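You operate a simulated robot arm through the tools that you are given. There is no shell and no other tool.

You run a simulated robot arm. Do the job below in one go: nothing can be reset, and whatever is moved stays where it is left.

## Task
Free the tagged bottle: tag off, rack it by its mould number, tick its row GOOD.
Fine: lay the tag in the red tray; blue pen, back in its stand.

Only the result counts: the job must be done as asked and must still hold three seconds after the hand-in. Knocking over, shifting, dropping, spilling or breaking anything else fails it.

## Robot
A 6-joint arm with a four-finger gripper, fixed in place. Base frame: the origin is at the foot of the arm, x ahead of it, y to its left, z up. Lengths are in mm, angles in degrees, forces in N, time in s.
With the tool pointing down near the work surface it reaches from about 500 to 900 mm from the base axis. Its first joint turns from -166.0 to 166.0 degrees. Payload 3.43 kg.
The TCP is the grasp point between the finger pads, 30 mm short of the fingertips. In the tool frame z runs along the fingers and y along their closing line. The gripper opens to 120 mm. The gripper's body begins 85 mm behind the TCP.
Orientation is that of the tool frame in the base frame, as a unit quaternion [w, x, y, z]. With the fingers straight down and closing along the base's y, the tool's x points along the base's -x, its y along +y and its z along -z.

## Interface
- The arm moves only by the tool play_rows. Its argument "steps" is a list of rows, each a list of 7 numbers: the shift along the tool's x, y, z in mm, then the turn, a rotation vector about the tool's x, y, z in degrees, then the finger opening in mm, from 0 to 120. In form: [[x, y, z, ax, ay, az, hand], ...]. A call has 1 to 20 rows; each row is the pose to reach, as a shift and turn from the pose commanded when the call began, along the tool's axes at that moment. Each row takes 0.2 s and may step no farther than 50 mm and 8.6 degrees from the row before; otherwise, or with a gripper value out of range, the whole call is refused. Where a pose cannot be reached the arm comes as near as it can. A force on the tool above 40 N (or 10 N above the force at the start of the call, whichever is more), or a blocked arm, ends the call early, and 0.2 s more pass. Each finger halts on what it meets, pressing with about 44 N; the grip force reading is that of the motor and also rises with nothing between the fingers. The clock runs only during rows and for 0.2 s after the last one: add rows that repeat a pose to give the fingers time. It gives the time, the measured TCP pose, the force on the tool (base axes), the opening and the grip force at its end, in the units of the frame above (readings bear some noise), with the torque about the TCP (base axes, N m) and any sound that the robot's microphone picked up.
- Cameras (640 x 400 px; columns grow to the right, rows downward): "scene" is fixed at [399.4, -647.5, 1694.3]; the picture's right is [0.99, 0.13, 0.00], its down [0.13, -0.95, -0.27] and it looks along [-0.04, 0.27, -0.96] (base axes); focal length 266 px, centre (320, 200). "wrist" rides on the gripper at [71, -17, -121] in the tool frame; the picture's right is [0.23, 0.97, 0.00], its down [-0.81, 0.19, -0.55] and it looks along [-0.54, 0.13, 0.83] (tool axes); focal length 275 px, centre (320, 200). There is no depth. A picture from a camera that has moved, and an enlarged one, comes with that camera's place and axes in the base frame and with its lens.
- capture(camera): a new picture of that camera. No time passes.
- raise_lower(by): slides the trunk up (or, below 0, down) by that many mm; the arm rides with it, the base frame stays. It gives what a move gives, with no picture.
- inspect(camera, box): a new picture of the part [left, top, right, bottom] of that camera's present view, enlarged. No time passes.
- close_job(): hands the job in; it is judged then, once.

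Nothing tells you positions but the pictures and the camera data. Unless the task says otherwise, let go and move clear before handing in.

The tools are called after "Request:" by a JSON object that holds its "name" and its "arguments". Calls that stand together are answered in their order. play_rows: Moves the arm, as the interface text tells. Its arguments: {"type":"object","properties":{"steps":{"type":"array","items":{"type":"array","items":{"type":"number"}}}},"required":["steps"]} The other tools are called the same way: raise_lower (by) slides the trunk up or down; capture (camera) takes a picture; inspect (camera, box) takes an enlarged picture of a part of a camera's view; close_job () hands the job in.

At the start:

```text
time_s: 0.0
ee_pos: [273.0, -371.2, 1273.0]
orientation: [0.0, 0.001, 1.0, 0.0]
force: [-0.2, 0.2, -0.6]
torque: [-0.01, 0.0, -0.01]
gripper_width: 120.0
gripper_force: 0.1
trunk travel left (down, up): [-250.0, 290.0]
```

scene: 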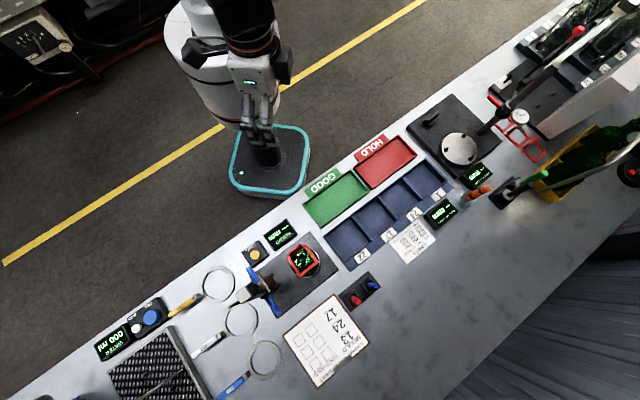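
wrist: 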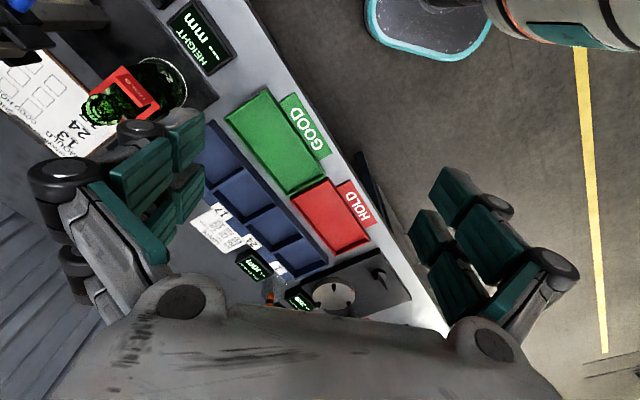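

I see a bench with a bottle wearing a red tag on a height gauge plate, green GOOD and red HOLD trays, a blue rack, pens in a stand, and a form. I'll take enlarged views first.

Request:
{"name": "inspect", "arguments": {"camera": "scene", "box": [230, 210, 390, 310]}}

Request:
{"name": "inspect", "arguments": {"camera": "scene", "box": [260, 260, 420, 390]}}

Request:
{"name": "inspect", "arguments": {"camera": "scene", "box": [290, 130, 450, 270]}}

Request:
{"name": "inspect", "arguments": {"camera": "wrist", "box": [0, 0, 320, 200]}}

Request:
{"name": "inspect", "arguments": {"camera": "scene", "box": [400, 0, 640, 220]}}

Request:
{"name": "inspect", "arguments": {"camera": "scene", "box": [80, 240, 300, 400]}}

```text
4.00 times, centred on (310, 260) of scene
camera zoom: at [399.4, -647.5, 1694.3], right [0.99, 0.13, 0.0], down [0.13, -0.95, -0.27], along [-0.04, 0.27, -0.96], focal length 1064 px, centre (360, -40)
```

zoom: 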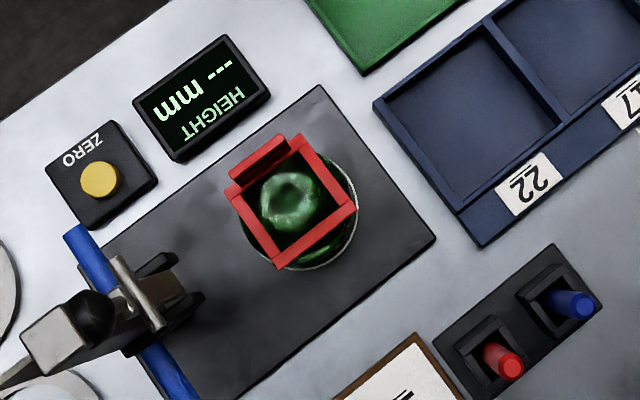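

```text
3.08 times, centred on (340, 325) of scene
camera zoom: at [399.4, -647.5, 1694.3], right [0.99, 0.13, 0.0], down [0.13, -0.95, -0.27], along [-0.04, 0.27, -0.96], focal length 818 px, centre (258, -185)
```

zoom: 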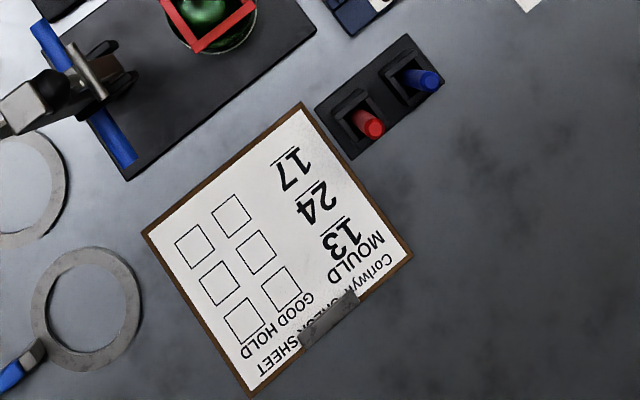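

```text
2.86 times, centred on (370, 200) of scene
camera zoom: at [399.4, -647.5, 1694.3], right [0.99, 0.13, 0.0], down [0.13, -0.95, -0.27], along [-0.04, 0.27, -0.96], focal length 760 px, centre (177, 200)
```

zoom: 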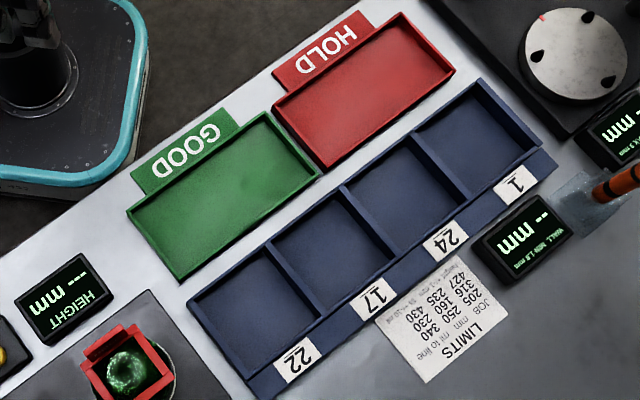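

```text
2.00 times, centred on (160, 100) of wrist
camera zoom: at [202.2, -389.0, 1395.0], right [-0.23, 0.97, 0.0], down [0.81, 0.19, 0.55], along [0.54, 0.13, -0.83], focal length 551 px, centre (640, 400)
```

zoom: 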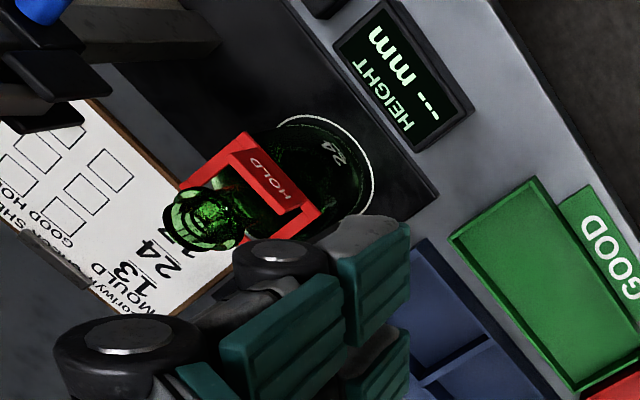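

```text
1.82 times, centred on (520, 110) of scene
camera zoom: at [399.4, -647.5, 1694.3], right [0.99, 0.13, 0.0], down [0.13, -0.95, -0.27], along [-0.04, 0.27, -0.96], focal length 483 px, centre (-44, 364)
```

zoom: 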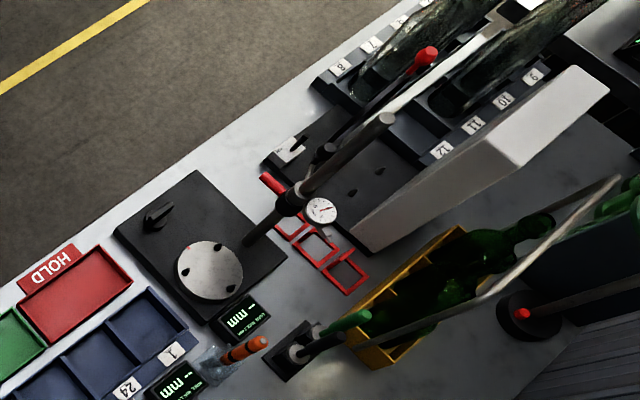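

```text
2.50 times, centred on (190, 320) of scene
camera zoom: at [399.4, -647.5, 1694.3], right [0.99, 0.13, 0.0], down [0.13, -0.95, -0.27], along [-0.04, 0.27, -0.96], focal length 665 px, centre (645, -100)
```

zoom: 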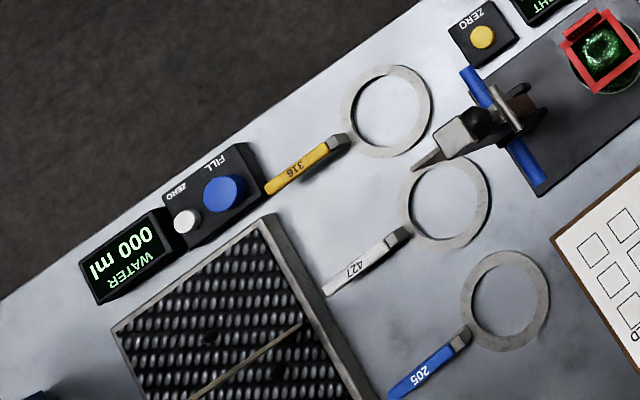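

The tagged bottle stands on the height plate at about (352,-618), with its rim near z 1065, and its base seems to read "24". I'll bring the wrist camera closer to check the tag, the mould number and the clamp next to it.

Request:
{"name": "play_rows", "arguments": {"steps": [[7, -42, 7, 0, 0, 0, 120], [14, -84, 14, 0, 0, 0, 120], [21, -126, 21, 0, 0, 0, 120], [28, -168, 28, 0, 0, 0, 120], [35, -210, 35, 0, 0, 0, 120], [43, -249, 43, 0, 0, 0, 120]]}}

Request:
{"name": "capture", "arguments": {"camera": "wrist"}}

Request:
{"name": "capture", "arguments": {"camera": "scene"}}

```text
time_s: 1.4
ee_pos: [228.1, -622.2, 1229.5]
orientation: [0.0, 0.0, 1.0, 0.002]
force: [0.3, -0.7, -1.6]
torque: [0.01, 0.0, 0.03]
gripper_width: 119.9
gripper_force: 0.1
trunk travel left (down, up): [-250.0, 290.0]
```

```text
taken
camera wrist: at [157.0, -639.5, 1350.9], right [-0.23, 0.97, 0.0], down [0.81, 0.19, 0.55], along [0.54, 0.13, -0.83], focal length 275 px, centre (320, 200)
```

wrist: 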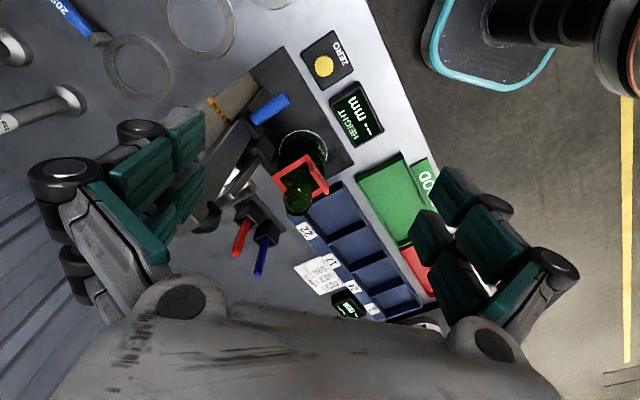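

```text
taken
```

scene: 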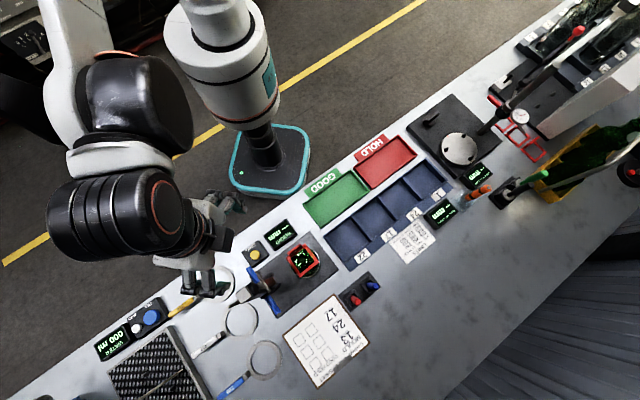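

Request:
{"name": "inspect", "arguments": {"camera": "wrist", "box": [190, 60, 390, 185]}}

Request:
{"name": "inspect", "arguments": {"camera": "wrist", "box": [190, 160, 390, 285]}}

Request:
{"name": "inspect", "arguments": {"camera": "wrist", "box": [260, 110, 350, 220]}}

```text
3.20 times, centred on (290, 122) of wrist
camera zoom: at [157.0, -639.5, 1350.9], right [-0.23, 0.97, 0.0], down [0.81, 0.19, 0.55], along [0.54, 0.13, -0.83], focal length 881 px, centre (416, 448)
```

zoom: 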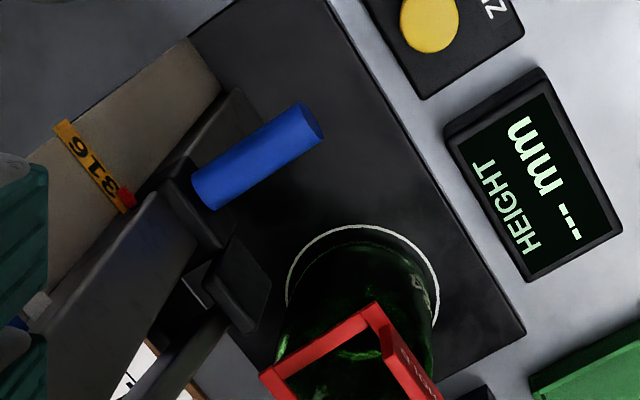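

```text
3.20 times, centred on (290, 222) of wrist
camera zoom: at [157.0, -639.5, 1350.9], right [-0.23, 0.97, 0.0], down [0.81, 0.19, 0.55], along [0.54, 0.13, -0.83], focal length 881 px, centre (416, 128)
```

zoom: 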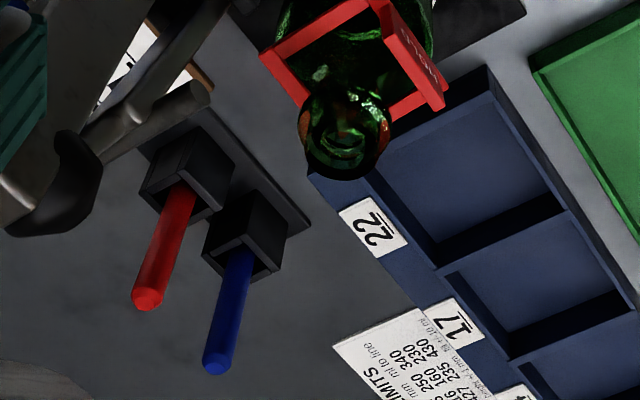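

```text
3.64 times, centred on (305, 165) of wrist
camera zoom: at [157.0, -639.5, 1350.9], right [-0.23, 0.97, 0.0], down [0.81, 0.19, 0.55], along [0.54, 0.13, -0.83], focal length 1001 px, centre (374, 327)
```

zoom: 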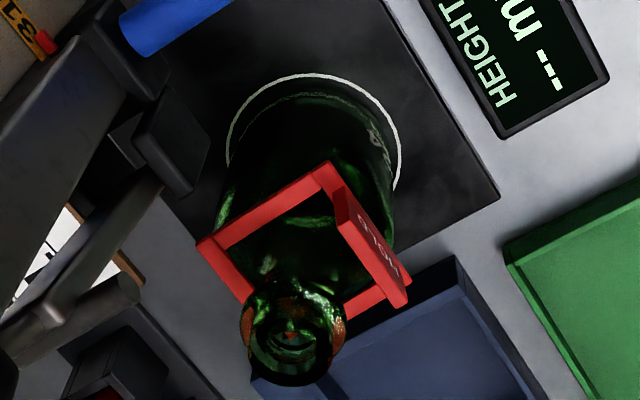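

Request:
{"name": "inspect", "arguments": {"camera": "scene", "box": [180, 230, 340, 330]}}

Request:
{"name": "inspect", "arguments": {"camera": "wrist", "box": [180, 40, 320, 240]}}

Request:
{"name": "inspect", "arguments": {"camera": "scene", "box": [500, 0, 640, 90]}}

```text
4.00 times, centred on (260, 280) of scene
camera zoom: at [399.4, -647.5, 1694.3], right [0.99, 0.13, 0.0], down [0.13, -0.95, -0.27], along [-0.04, 0.27, -0.96], focal length 1064 px, centre (560, -120)
```

zoom: 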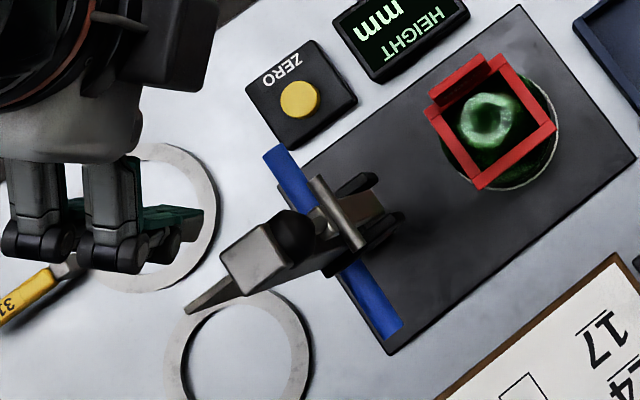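

```text
2.00 times, centred on (250, 140) of wrist
camera zoom: at [157.0, -639.5, 1350.9], right [-0.23, 0.97, 0.0], down [0.81, 0.19, 0.55], along [0.54, 0.13, -0.83], focal length 551 px, centre (460, 320)
```

zoom: 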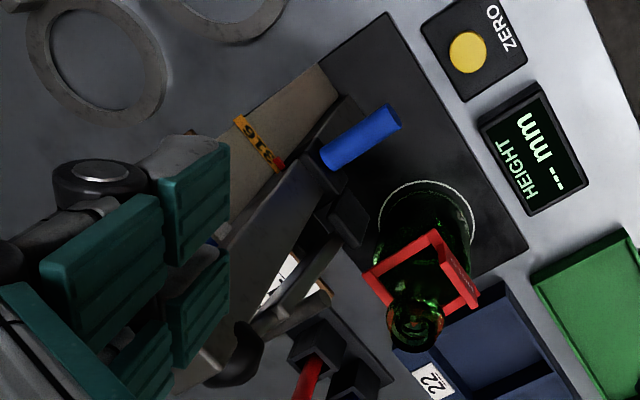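

```text
4.44 times, centred on (570, 45) of scene
camera zoom: at [399.4, -647.5, 1694.3], right [0.99, 0.13, 0.0], down [0.13, -0.95, -0.27], along [-0.04, 0.27, -0.96], focal length 1182 px, centre (-791, 889)
```

zoom: 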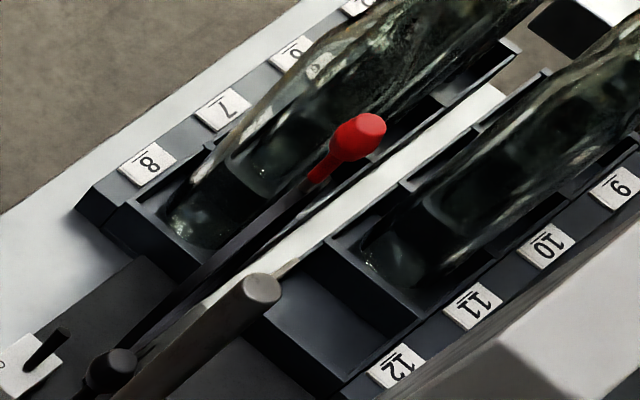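

The gauge is a tall column on the -u side of the bottle. I'll back away from it, then swing round to the rack side and look back at the bottle, tag and gauge.

Request:
{"name": "play_rows", "arguments": {"steps": [[0, 43, 0, 0, 0, 0, 120], [0, 87, 0, 0, 0, 8.4, 120], [0, 130, 0, 0, 0, 16.8, 120], [-16.5, 128.5, 2, 0, 0, 25.2, 120], [-33, 127, 4, 0, 0, 33.7, 120], [-49.5, 125.5, 6, 0, 0, 42.1, 120], [-66, 124, 8.5, 0, 0, 50.6, 120], [-82.5, 122.5, 10.5, 0, 0, 59, 120], [-99, 121, 13, 0, 0, 67.5, 120], [-115.5, 119.5, 15, 0, 0, 75.9, 120], [-132, 118, 17, 0, 0, 84.4, 120], [-148.5, 116.5, 19, 0, 0, 92.8, 120], [-165, 115, 21, 0, 0, 101.2, 120], [-181.5, 113.5, 23, 0, 0, 109.7, 120], [-198, 112, 25.5, 0, 0, 118.1, 120], [-214.5, 110.5, 28, 0, 0, 126.6, 120], [-231, 109, 30, 0, 0, 135, 120], [-231, 109, 30, 0, 0, 135, 120]]}}

Request:
{"name": "capture", "arguments": {"camera": "wrist"}}

Request:
{"name": "capture", "arguments": {"camera": "scene"}}

```text
time_s: 5.2
ee_pos: [460.9, -512.2, 1200.7]
orientation: [0.0, 0.924, 0.381, 0.0]
force: [0.2, -0.6, -0.2]
torque: [0.01, -0.03, 0.0]
gripper_width: 119.9
gripper_force: 0.1
trunk travel left (down, up): [-250.0, 290.0]
```

```text
taken
camera wrist: at [499.7, -450.1, 1322.2], right [0.85, -0.53, 0.0], down [-0.44, -0.71, 0.55], along [-0.29, -0.47, -0.83], focal length 275 px, centre (320, 200)
```

wrist: 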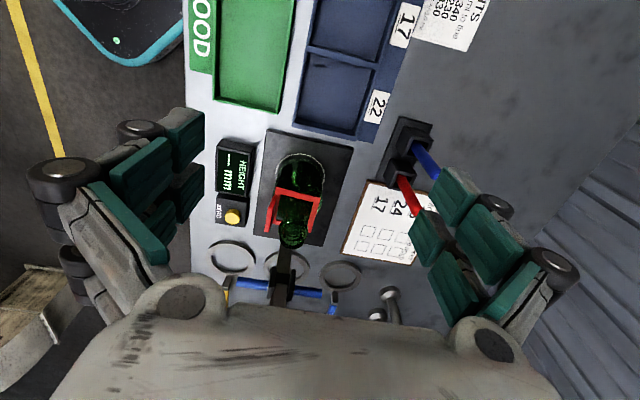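

```text
taken
```

scene: 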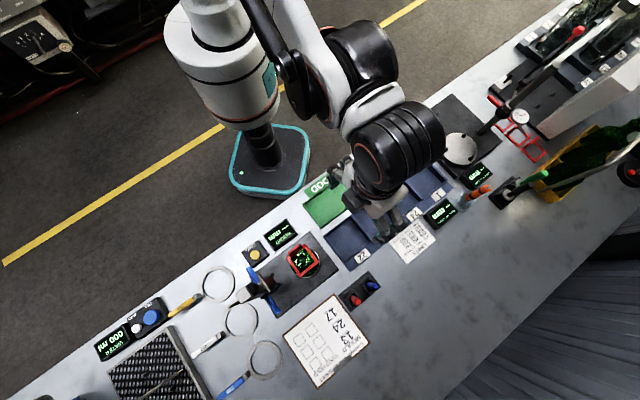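

Request:
{"name": "inspect", "arguments": {"camera": "wrist", "box": [210, 120, 370, 320]}}

Request:
{"name": "inspect", "arguments": {"camera": "wrist", "box": [255, 130, 345, 250]}}

Request:
{"name": "inspect", "arguments": {"camera": "wrist", "box": [330, 110, 450, 270]}}

```text
2.00 times, centred on (290, 220) of wrist
camera zoom: at [499.7, -450.1, 1322.2], right [0.85, -0.53, 0.0], down [-0.44, -0.71, 0.55], along [-0.29, -0.47, -0.83], focal length 551 px, centre (380, 160)
```

zoom: 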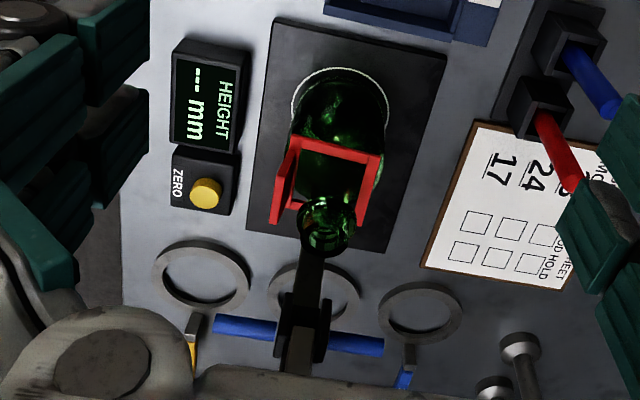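

```text
3.33 times, centred on (300, 190) of wrist
camera zoom: at [499.7, -450.1, 1322.2], right [0.85, -0.53, 0.0], down [-0.44, -0.71, 0.55], along [-0.29, -0.47, -0.83], focal length 918 px, centre (387, 233)
```

zoom: 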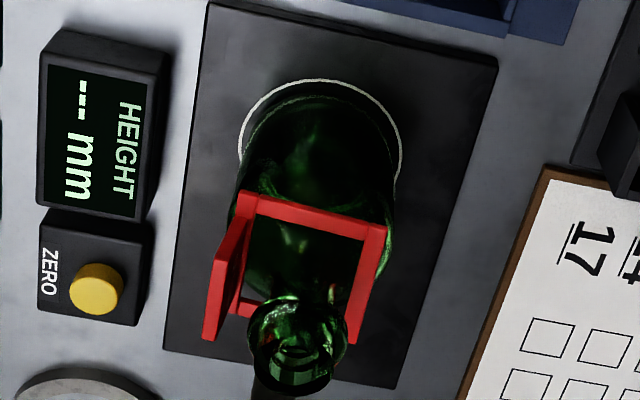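

```text
2.50 times, centred on (390, 190) of wrist
camera zoom: at [499.7, -450.1, 1322.2], right [0.85, -0.53, 0.0], down [-0.44, -0.71, 0.55], along [-0.29, -0.47, -0.83], focal length 688 px, centre (145, 225)
```

zoom: 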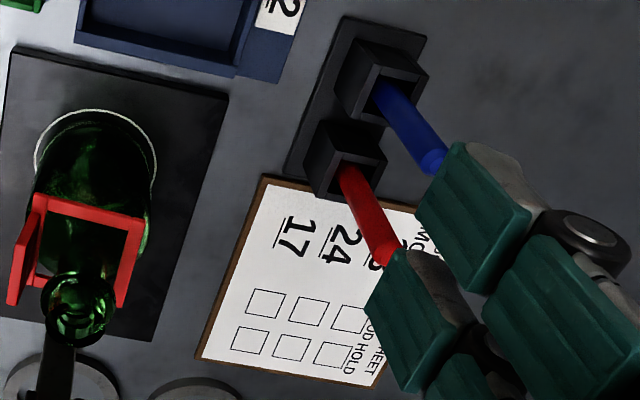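

Request:
{"name": "inspect", "arguments": {"camera": "wrist", "box": [240, 200, 360, 310]}}

Request:
{"name": "inspect", "arguments": {"camera": "scene", "box": [235, 245, 325, 315]}}

```text
3.64 times, centred on (300, 255) of wrist
camera zoom: at [499.7, -450.1, 1322.2], right [0.85, -0.53, 0.0], down [-0.44, -0.71, 0.55], along [-0.29, -0.47, -0.83], focal length 1001 px, centre (393, 0)
```

zoom: 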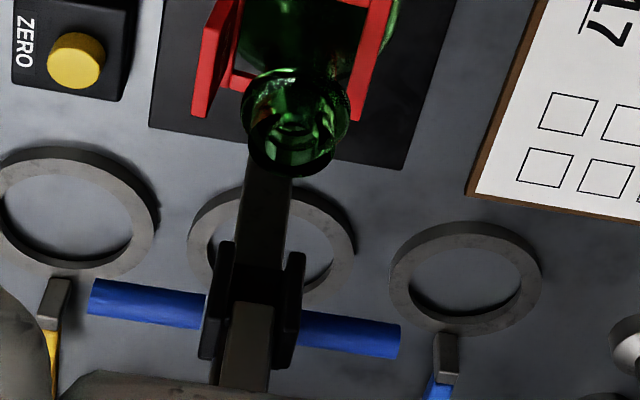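

```text
5.71 times, centred on (280, 280) of scene
camera zoom: at [399.4, -647.5, 1694.3], right [0.99, 0.13, 0.0], down [0.13, -0.95, -0.27], along [-0.04, 0.27, -0.96], focal length 1519 px, centre (549, -257)
```

zoom: 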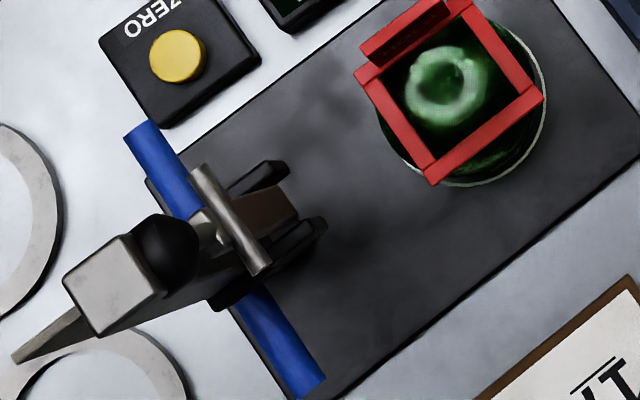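

The tag is a square red ring sitting level on the shoulder at z≈1020. Its HOLD tab stands up on the robot side, up to z≈1050. My plan is to pinch the tab across its thickness with a small tool tilt, and I'll hover above it first to refine the position.

Request:
{"name": "play_rows", "arguments": {"steps": [[-35, -13, 11, -3, 0, 0, 90], [-68, -26, 23, -6, 0, 0, 60], [-101, -39, 35, -9, 0, 0, 40], [-133.7, -51, 46.7, -12, 0, 0, 24], [-133.7, -51, 46.7, -12, 0, 0, 24]]}}

Request:
{"name": "capture", "arguments": {"camera": "wrist"}}

Request:
{"name": "inspect", "arguments": {"camera": "scene", "box": [220, 180, 380, 320]}}

```text
time_s: 6.4
ee_pos: [330.1, -570.3, 1153.3]
orientation: [0.097, 0.919, 0.381, 0.04]
force: [0.5, -0.4, 0.1]
torque: [0.02, 0.02, 0.01]
gripper_width: 23.9
gripper_force: 0.1
trunk travel left (down, up): [-250.0, 290.0]
```

```text
taken
camera wrist: at [352.3, -490.4, 1268.7], right [0.84, -0.51, 0.2], down [-0.52, -0.62, 0.58], along [-0.17, -0.59, -0.79], focal length 275 px, centre (320, 200)
```

wrist: 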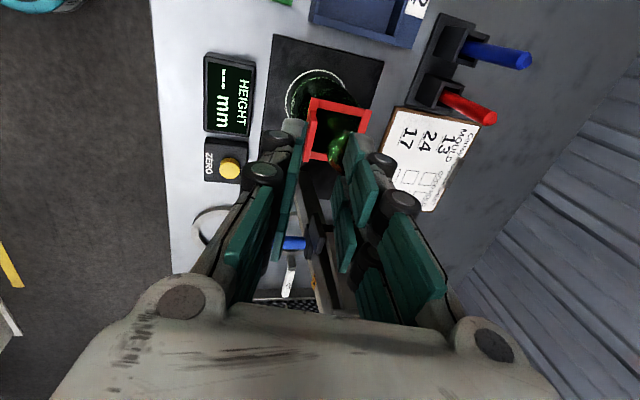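

```text
2.86 times, centred on (300, 250) of scene
camera zoom: at [399.4, -647.5, 1694.3], right [0.99, 0.13, 0.0], down [0.13, -0.95, -0.27], along [-0.04, 0.27, -0.96], focal length 760 px, centre (377, 57)
```

zoom: 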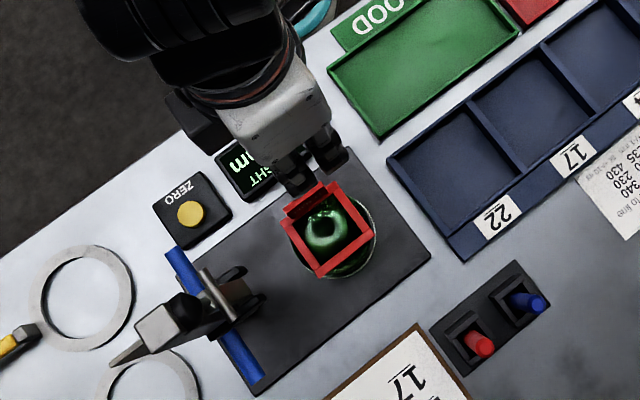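

Request:
{"name": "inspect", "arguments": {"camera": "wrist", "box": [255, 60, 395, 200]}}

Request:
{"name": "inspect", "arguments": {"camera": "wrist", "box": [275, 60, 345, 110]}}

```text
2.86 times, centred on (325, 130) of wrist
camera zoom: at [352.3, -490.4, 1268.7], right [0.84, -0.51, 0.2], down [-0.52, -0.62, 0.58], along [-0.17, -0.59, -0.79], focal length 786 px, centre (306, 400)
```

zoom: 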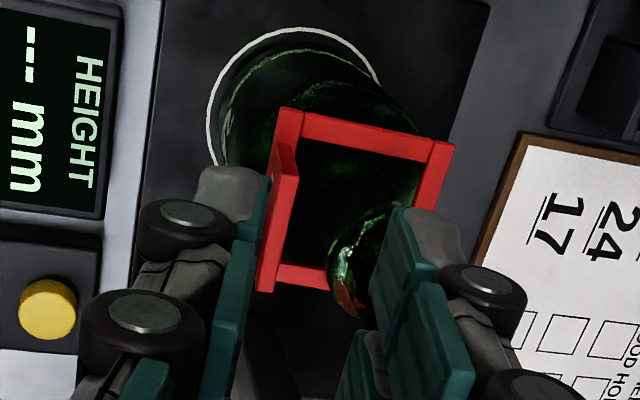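

```text
8.00 times, centred on (310, 85) of wrist
camera zoom: at [352.3, -490.4, 1268.7], right [0.84, -0.51, 0.2], down [-0.52, -0.62, 0.58], along [-0.17, -0.59, -0.79], focal length 2202 px, centre (400, 1120)
```

zoom: 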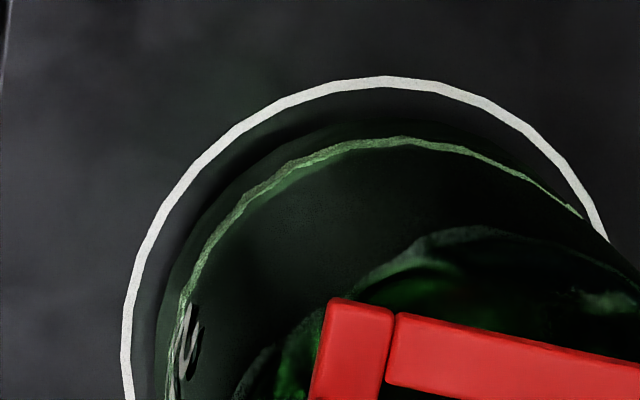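

Request:
{"name": "inspect", "arguments": {"camera": "wrist", "box": [298, 90, 348, 170]}}

Request:
{"name": "inspect", "arguments": {"camera": "wrist", "box": [280, 100, 330, 135]}}

Request:
{"name": "inspect", "arguments": {"camera": "scene", "box": [285, 238, 325, 278]}}

```text
5.00 times, centred on (323, 130) of wrist
camera zoom: at [352.3, -490.4, 1268.7], right [0.84, -0.51, 0.2], down [-0.52, -0.62, 0.58], along [-0.17, -0.59, -0.79], focal length 1376 px, centre (305, 550)
```

zoom: 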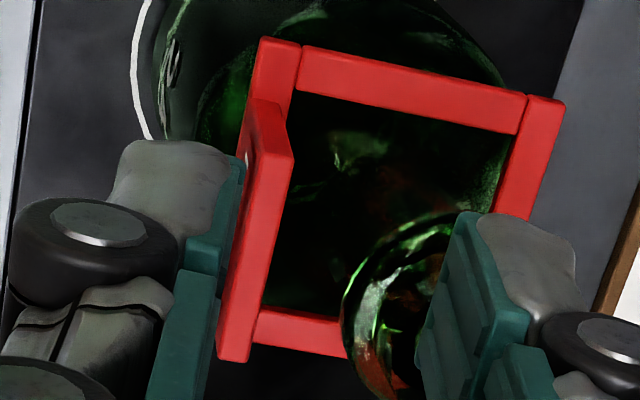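

```text
11.43 times, centred on (305, 118) of wrist
camera zoom: at [352.3, -490.4, 1268.7], right [0.84, -0.51, 0.2], down [-0.52, -0.62, 0.58], along [-0.17, -0.59, -0.79], focal length 3146 px, centre (491, 1143)
```

zoom: 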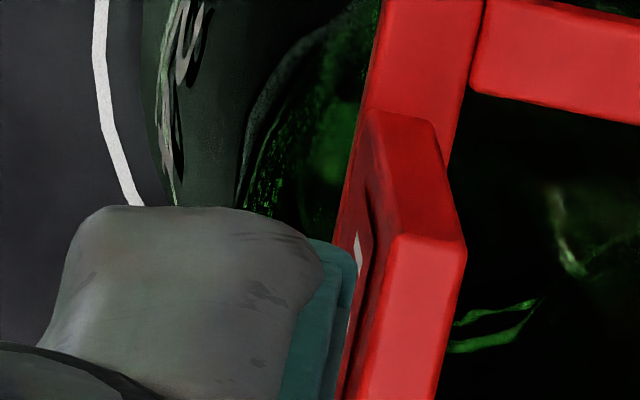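

```text
10.00 times, centred on (305, 258) of scene
camera zoom: at [399.4, -647.5, 1694.3], right [0.99, 0.13, 0.0], down [0.13, -0.95, -0.27], along [-0.04, 0.27, -0.96], focal length 2659 px, centre (470, -380)
```

zoom: 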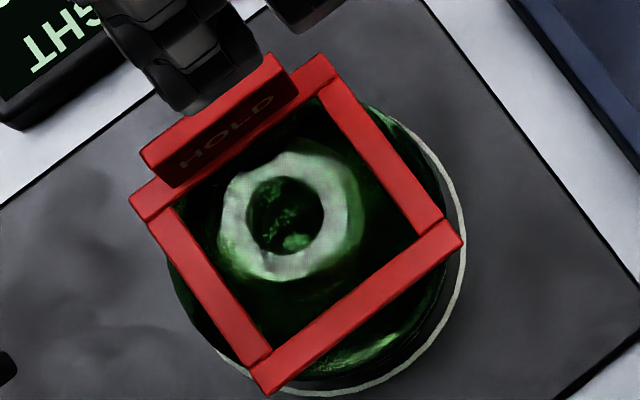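

The refined fit puts the tab at about q 653–661, leaning 7°, with its +p end at p≈-169. I'll correct the tilt, stop just above the tab with a narrow opening, and check alignment.

Request:
{"name": "play_rows", "arguments": {"steps": [[1, -0.1, 23, 1.7, 0, 0, 16], [2, -0.2, 46, 3.4, 0, 0, 13], [2.8, -0.2, 68.9, 5, 0, 0, 12], [2.8, -0.2, 68.9, 5, 0, 0, 12]]}}

Request:
{"name": "inspect", "arguments": {"camera": "wrist", "box": [255, 60, 415, 200]}}

Request:
{"name": "inspect", "arguments": {"camera": "scene", "box": [280, 228, 330, 278]}}

Request:
{"name": "inspect", "arguments": {"camera": "wrist", "box": [290, 80, 360, 140]}}

```text
time_s: 7.4
ee_pos: [343.4, -578.5, 1086.4]
orientation: [0.057, 0.922, 0.382, 0.024]
force: [0.6, -1.0, -0.4]
torque: [-0.01, 0.02, 0.03]
gripper_width: 11.8
gripper_force: 0.0
trunk travel left (down, up): [-250.0, 290.0]
```

```text
2.86 times, centred on (335, 130) of wrist
camera zoom: at [371.2, -505.5, 1203.6], right [0.85, -0.52, 0.12], down [-0.49, -0.66, 0.57], along [-0.22, -0.54, -0.81], focal length 786 px, centre (277, 400)
```

zoom: 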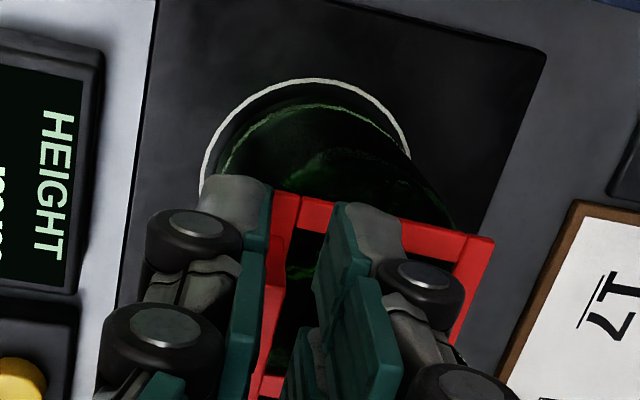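

```text
8.00 times, centred on (305, 253) of scene
camera zoom: at [399.4, -647.5, 1694.3], right [0.99, 0.13, 0.0], down [0.13, -0.95, -0.27], along [-0.04, 0.27, -0.96], focal length 2127 px, centre (440, -224)
```

zoom: 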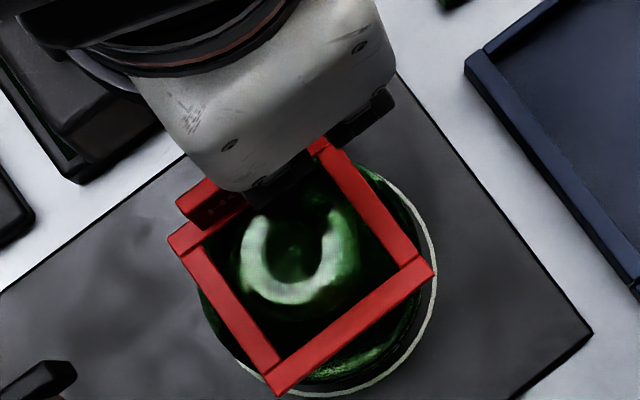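

```text
6.67 times, centred on (325, 110) of wrist
camera zoom: at [371.2, -505.5, 1203.6], right [0.85, -0.52, 0.12], down [-0.49, -0.66, 0.57], along [-0.22, -0.54, -0.81], focal length 1835 px, centre (287, 800)
```

zoom: 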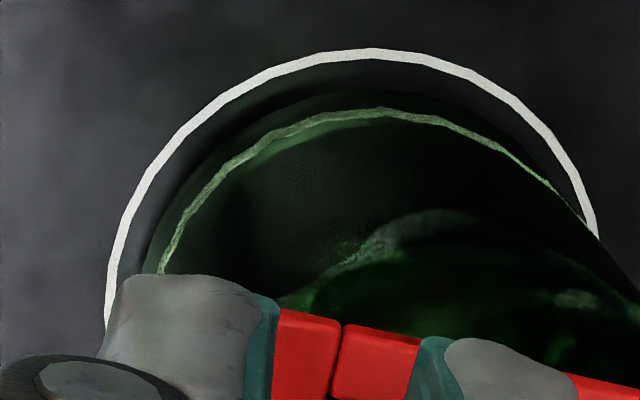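

Request:
{"name": "inspect", "arguments": {"camera": "wrist", "box": [300, 120, 372, 210]}}

Request:
{"name": "inspect", "arguments": {"camera": "wrist", "box": [305, 125, 345, 160]}}

```text
4.44 times, centred on (336, 165) of wrist
camera zoom: at [371.2, -505.5, 1203.6], right [0.85, -0.52, 0.12], down [-0.49, -0.66, 0.57], along [-0.22, -0.54, -0.81], focal length 1224 px, centre (249, 356)
```

zoom: 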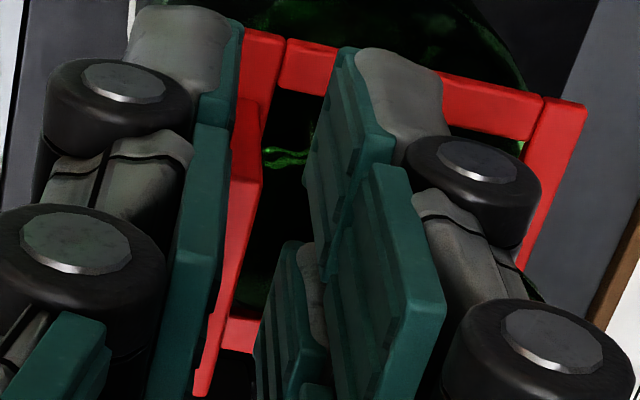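

```text
11.43 times, centred on (325, 142) of wrist
camera zoom: at [371.2, -505.5, 1203.6], right [0.85, -0.52, 0.12], down [-0.49, -0.66, 0.57], along [-0.22, -0.54, -0.81], focal length 3146 px, centre (263, 857)
```

zoom: 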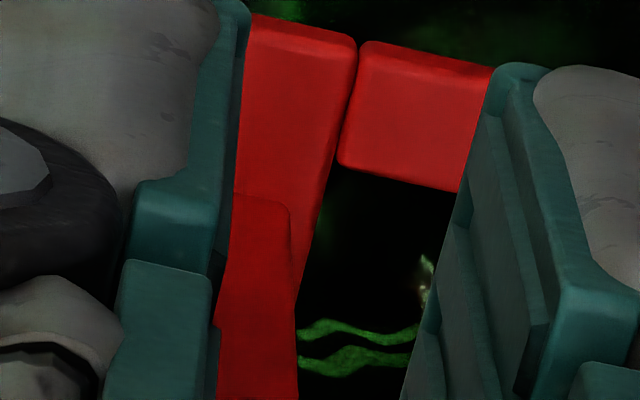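

The fingers straddle the tab and the axis lines up with its centre within about 1 mm. I'll descend 20 mm along the tool axis.

Request:
{"name": "play_rows", "arguments": {"steps": [[0, -0.5, 5, 0, 0, 0, 12], [0, -0.5, 10, 0, 0, 0, 12], [0, -0.5, 15, 0, 0, 0, 12], [0, -0.5, 20, 0, 0, 0, 12]]}}

Request:
{"name": "inspect", "arguments": {"camera": "wrist", "box": [275, 100, 375, 200]}}

Request:
{"name": "inspect", "arguments": {"camera": "scene", "box": [280, 228, 330, 278]}}

```text
time_s: 8.4
ee_pos: [343.0, -580.6, 1064.2]
orientation: [0.056, 0.922, 0.382, 0.024]
force: [0.2, 0.3, 0.3]
torque: [0.03, 0.0, 0.01]
gripper_width: 11.5
gripper_force: 0.1
trunk travel left (down, up): [-250.0, 290.0]
```

```text
4.00 times, centred on (325, 150) of wrist
camera zoom: at [371.9, -506.8, 1184.2], right [0.85, -0.52, 0.12], down [-0.49, -0.66, 0.57], along [-0.22, -0.54, -0.81], focal length 1101 px, centre (300, 400)
```

zoom: 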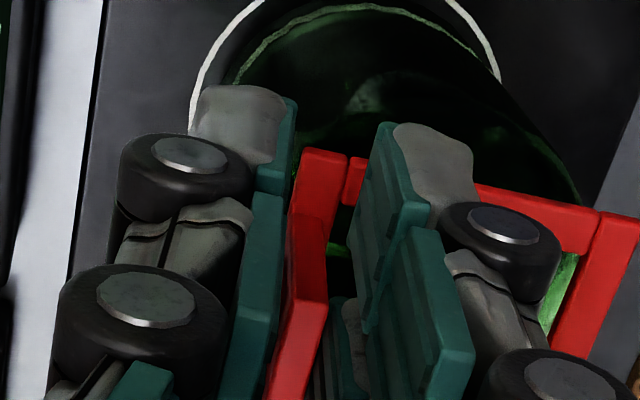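

```text
8.00 times, centred on (305, 253) of scene
camera zoom: at [399.4, -647.5, 1694.3], right [0.99, 0.13, 0.0], down [0.13, -0.95, -0.27], along [-0.04, 0.27, -0.96], focal length 2127 px, centre (440, -224)
```

zoom: 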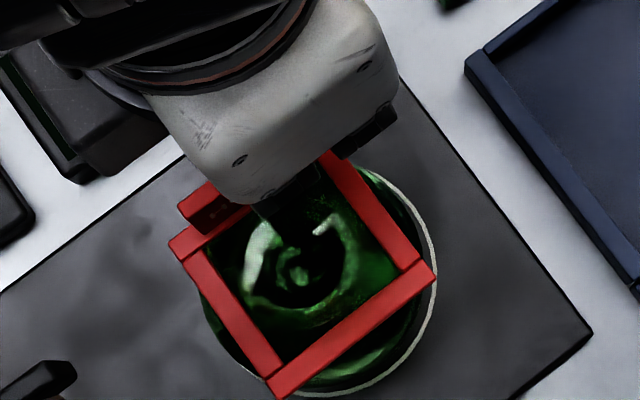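

The tab is between the fingers with no contact force. I'll close on it.

Request:
{"name": "play_rows", "arguments": {"steps": [[0, 0, 0, 0, 0, 0, 8], [0, 0, 0, 0, 0, 0, 5], [0, 0, 0, 0, 0, 0, 2], [0, 0, 0, 0, 0, 0, 0], [0, 0, 0, 0, 0, 0, 0]]}}

Request:
{"name": "inspect", "arguments": {"camera": "wrist", "box": [275, 100, 375, 200]}}

Request:
{"name": "inspect", "arguments": {"camera": "scene", "box": [280, 228, 330, 278]}}

```text
time_s: 9.6
ee_pos: [342.4, -580.9, 1065.7]
orientation: [0.057, 0.922, 0.382, 0.023]
force: [0.6, 0.9, -0.9]
torque: [0.0, -0.01, 0.03]
gripper_width: 5.9
gripper_force: 39.4
trunk travel left (down, up): [-250.0, 290.0]
```

```text
4.00 times, centred on (325, 150) of wrist
camera zoom: at [371.8, -506.6, 1184.7], right [0.85, -0.52, 0.12], down [-0.49, -0.66, 0.57], along [-0.22, -0.54, -0.81], focal length 1101 px, centre (300, 400)
```

zoom: 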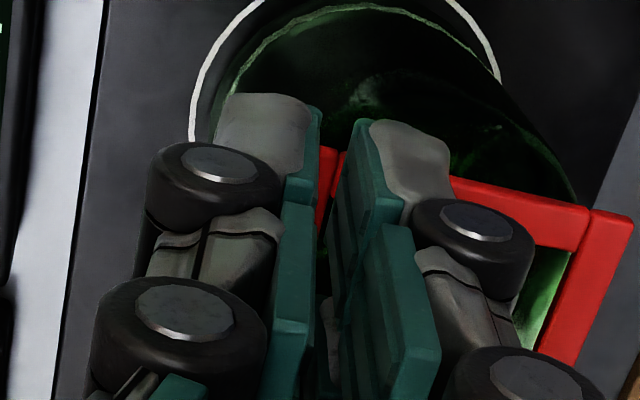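

```text
8.00 times, centred on (305, 253) of scene
camera zoom: at [399.4, -647.5, 1694.3], right [0.99, 0.13, 0.0], down [0.13, -0.95, -0.27], along [-0.04, 0.27, -0.96], focal length 2127 px, centre (440, -224)
```

zoom: 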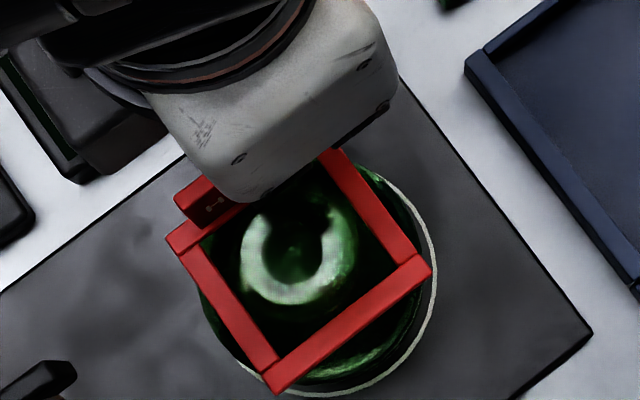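

Gripped at 5.9 mm on the tab. I'll lift straight up, slowly at first.

Request:
{"name": "play_rows", "arguments": {"steps": [[0, 0.61, -5, 0, 0, 0, 0], [0, 1.22, -9.9, 0, 0, 0, 0], [0, 1.83, -14.9, 0, 0, 0, 0], [0, 2.44, -19.9, 0, 0, 0, 0]]}}

Request:
{"name": "inspect", "arguments": {"camera": "wrist", "box": [255, 60, 415, 200]}}

Request:
{"name": "inspect", "arguments": {"camera": "scene", "box": [280, 228, 330, 278]}}

```text
time_s: 10.6
ee_pos: [344.5, -580.3, 1086.8]
orientation: [0.056, 0.922, 0.381, 0.024]
force: [0.5, 0.5, 0.1]
torque: [0.01, -0.01, 0.03]
gripper_width: 5.8
gripper_force: 39.1
trunk travel left (down, up): [-250.0, 290.0]
```

```text
2.86 times, centred on (335, 130) of wrist
camera zoom: at [372.5, -507.0, 1205.2], right [0.85, -0.52, 0.12], down [-0.49, -0.66, 0.57], along [-0.22, -0.54, -0.81], focal length 786 px, centre (277, 400)
```

zoom: 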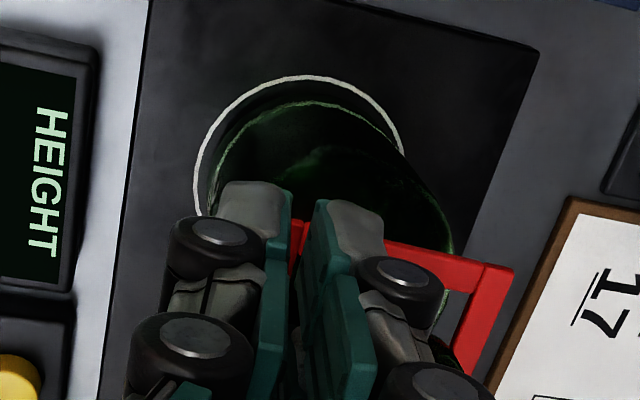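

```text
8.00 times, centred on (305, 253) of scene
camera zoom: at [399.4, -647.5, 1694.3], right [0.99, 0.13, 0.0], down [0.13, -0.95, -0.27], along [-0.04, 0.27, -0.96], focal length 2127 px, centre (440, -224)
```

zoom: 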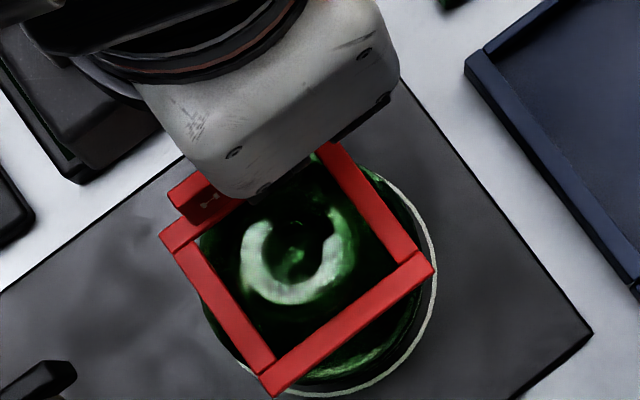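

The tag is rising level and the bottle hasn't moved. I'll lift it well above the rim.

Request:
{"name": "play_rows", "arguments": {"steps": [[0, 1.83, -14.9, 0, 0, 0, 0], [0, 3.66, -29.8, 0, 0, 0, 0], [0, 5.5, -44.7, 0, 0, 0, 0], [0, 7.3, -59.6, 0, 0, 0, 0], [0, 9.75, -79.4, 0, 0, 0, 0], [0, 13.4, -109.2, 0, 0, 0, 0]]}}

Request:
{"name": "capture", "arguments": {"camera": "wrist"}}

Request:
{"name": "capture", "arguments": {"camera": "scene"}}

Request:
{"name": "inspect", "arguments": {"camera": "scene", "box": [270, 130, 430, 290]}}

```text
time_s: 12.0
ee_pos: [343.5, -581.0, 1197.7]
orientation: [0.057, 0.922, 0.381, 0.023]
force: [-0.7, -0.1, 0.5]
torque: [0.02, -0.05, 0.03]
gripper_width: 6.4
gripper_force: 38.6
trunk travel left (down, up): [-250.0, 290.0]
```

```text
taken
camera wrist: at [371.7, -507.7, 1315.9], right [0.85, -0.52, 0.12], down [-0.49, -0.66, 0.57], along [-0.22, -0.54, -0.81], focal length 275 px, centre (320, 200)
```

wrist: 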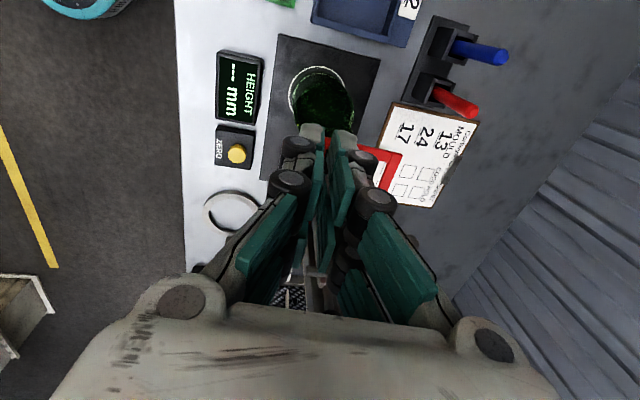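

```text
taken
```

scene: 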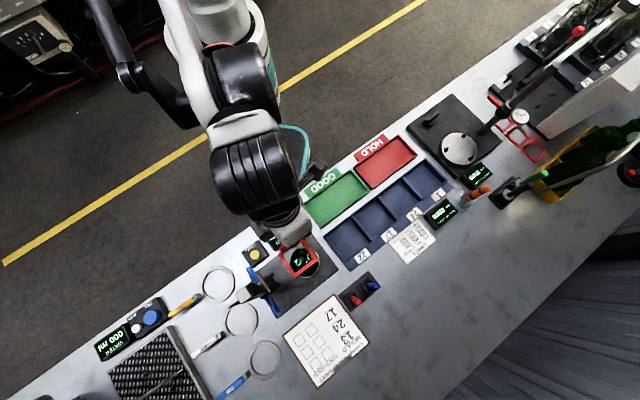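

```text
2.50 times, centred on (350, 210) of scene
camera zoom: at [399.4, -647.5, 1694.3], right [0.99, 0.13, 0.0], down [0.13, -0.95, -0.27], along [-0.04, 0.27, -0.96], focal length 665 px, centre (245, 175)
```

zoom: 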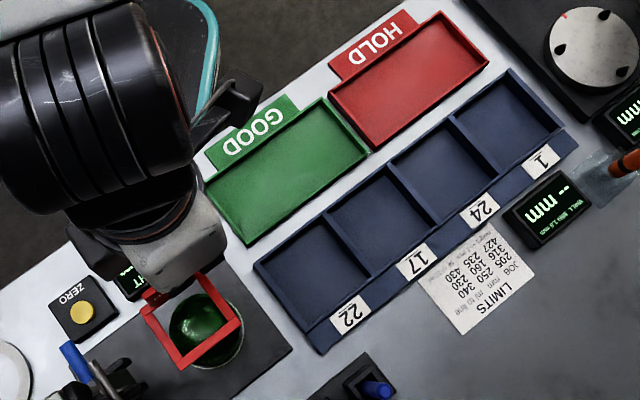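

The tag is clear of the bottle, which still stands on the plate. I'll carry the tag level to above the red tray, centred near p 194, q 594.

Request:
{"name": "play_rows", "arguments": {"steps": [[20, -5, 2, 0, 0, 0, 0], [58, -14, 6, 0, 0, 0, 0], [98, -24, 10, 0, 0, 0, 0], [138, -34, 13.5, 0, 0, 0, 0], [178, -44, 17, 0, 0, 0, 0], [218, -54, 21, 0, 0, 0, 0], [258, -63, 25, 0, 0, 0, 0], [298, -73, 29, 0, 0, 0, 0], [338, -83, 33, 0, 0, 0, 0], [368, -90, 36, 0, 0, 0, 0], [383, -94.2, 36.8, 0, 0, 0, 0], [383, -94.2, 36.8, 0, 0, 0, 0]]}}

Request:
{"name": "capture", "arguments": {"camera": "wrist"}}

Request:
{"name": "capture", "arguments": {"camera": "scene"}}

Request:
{"name": "inspect", "arguments": {"camera": "scene", "box": [320, 110, 450, 210]}}

```text
time_s: 14.6
ee_pos: [553.9, -245.2, 1149.2]
orientation: [0.057, 0.922, 0.382, 0.023]
force: [0.0, 0.1, -0.3]
torque: [0.02, 0.03, 0.0]
gripper_width: 6.1
gripper_force: 38.7
trunk travel left (down, up): [-250.0, 290.0]
```

```text
taken
camera wrist: at [581.4, -172.3, 1267.3], right [0.85, -0.52, 0.12], down [-0.49, -0.66, 0.57], along [-0.22, -0.54, -0.81], focal length 275 px, centre (320, 200)
```

wrist: 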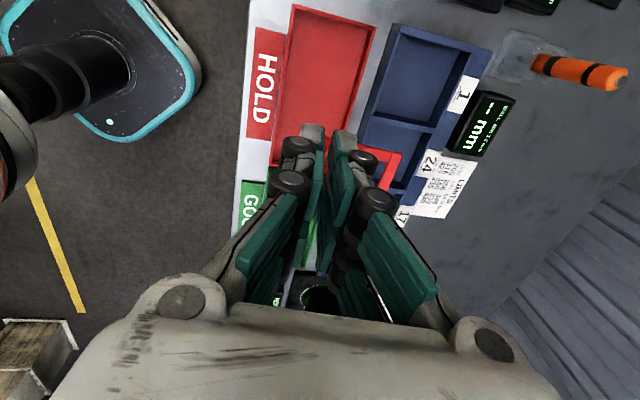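

```text
taken
```

scene: 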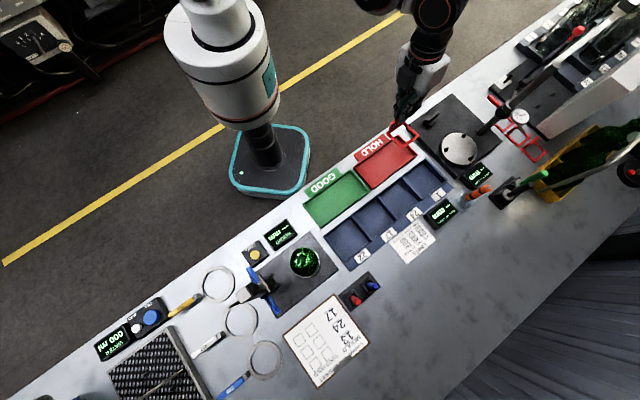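

```text
4.00 times, centred on (385, 160) of scene
camera zoom: at [399.4, -647.5, 1694.3], right [0.99, 0.13, 0.0], down [0.13, -0.95, -0.27], along [-0.04, 0.27, -0.96], focal length 1064 px, centre (60, 360)
```

zoom: 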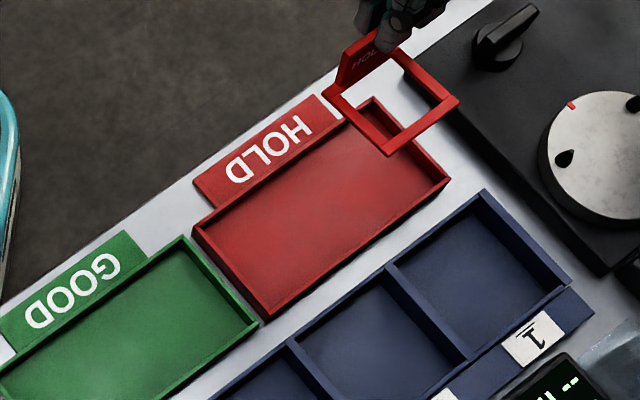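

The tag hangs over the tray interior at about p 188, q 601. I'll lower it to just above the tray floor.

Request:
{"name": "play_rows", "arguments": {"steps": [[0, -3.66, 29.8, 0, 0, 0, 0], [0, -8.5, 69.5, 0, 0, 0, 0], [0, -13.4, 109.2, 0, 0, 0, 0], [0, -17.1, 139, 0, 0, 0, 0], [0, -20.1, 163.8, 0, 0, 0, 0], [0, -20.1, 163.8, 0, 0, 0, 0]]}}

Request:
{"name": "capture", "arguments": {"camera": "wrist"}}

Request:
{"name": "inspect", "arguments": {"camera": "scene", "box": [330, 110, 430, 200]}}

```text
time_s: 16.0
ee_pos: [552.3, -246.2, 981.4]
orientation: [0.056, 0.922, 0.382, 0.024]
force: [0.5, -0.1, -0.3]
torque: [-0.02, 0.0, 0.0]
gripper_width: 6.1
gripper_force: 38.4
trunk travel left (down, up): [-250.0, 290.0]
```

```text
taken
camera wrist: at [581.9, -172.9, 1099.1], right [0.85, -0.52, 0.12], down [-0.49, -0.66, 0.57], along [-0.22, -0.54, -0.81], focal length 275 px, centre (320, 200)
```

wrist: 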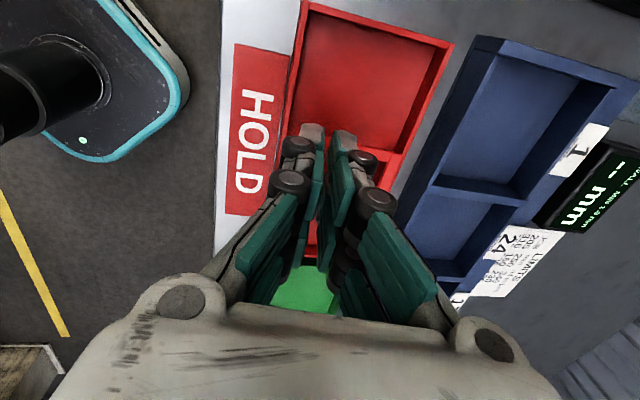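

```text
4.44 times, centred on (380, 155) of scene
camera zoom: at [399.4, -647.5, 1694.3], right [0.99, 0.13, 0.0], down [0.13, -0.95, -0.27], along [-0.04, 0.27, -0.96], focal length 1182 px, centre (53, 400)
```

zoom: 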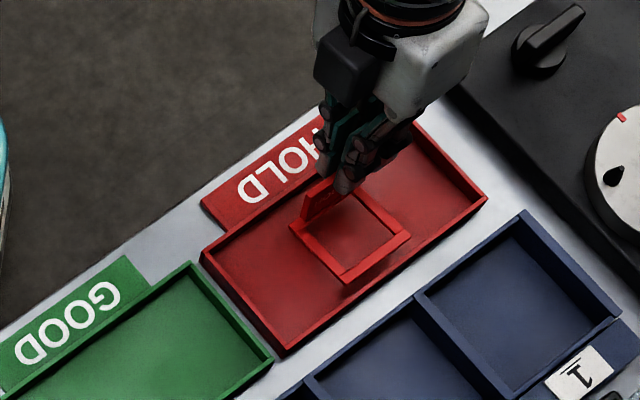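

The tag is within the tray outline. I'll lower it in small steps and watch the force.

Request:
{"name": "play_rows", "arguments": {"steps": [[0, -0.49, 4, 0, 0, 0, 0], [0, -0.97, 7.9, 0, 0, 0, 0], [0, -1.46, 11.9, 0, 0, 0, 0], [0, -1.83, 14.9, 0, 0, 0, 0]]}}

Request:
{"name": "inspect", "arguments": {"camera": "scene", "box": [350, 130, 410, 180]}}

Request:
{"name": "inspect", "arguments": {"camera": "wrist", "box": [270, 100, 430, 200]}}

```text
time_s: 17.0
ee_pos: [552.9, -245.8, 967.0]
orientation: [0.056, 0.923, 0.381, 0.024]
force: [-0.5, -0.3, -0.3]
torque: [0.03, 0.01, 0.01]
gripper_width: 6.0
gripper_force: 38.8
trunk travel left (down, up): [-250.0, 290.0]
```

```text
8.00 times, centred on (380, 155) of scene
camera zoom: at [399.4, -647.5, 1694.3], right [0.99, 0.13, 0.0], down [0.13, -0.95, -0.27], along [-0.04, 0.27, -0.96], focal length 2127 px, centre (-160, 560)
```

zoom: 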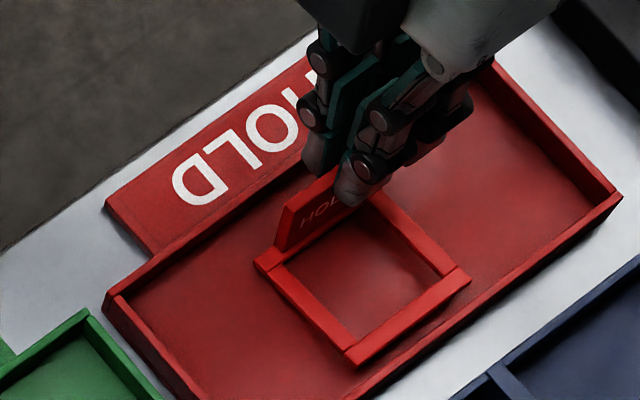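

```text
4.00 times, centred on (350, 150) of wrist
camera zoom: at [580.8, -173.2, 1085.7], right [0.85, -0.52, 0.12], down [-0.49, -0.66, 0.57], along [-0.22, -0.54, -0.81], focal length 1101 px, centre (200, 400)
```

zoom: 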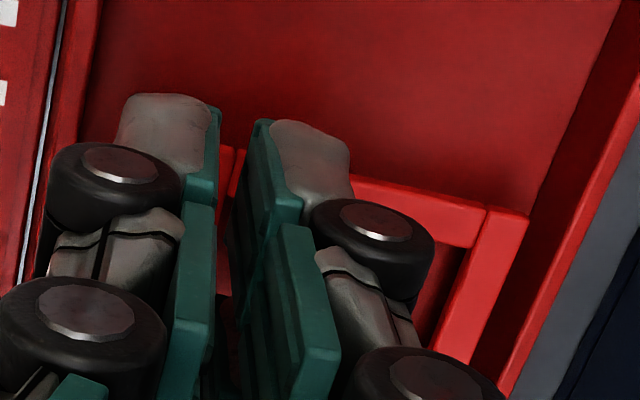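

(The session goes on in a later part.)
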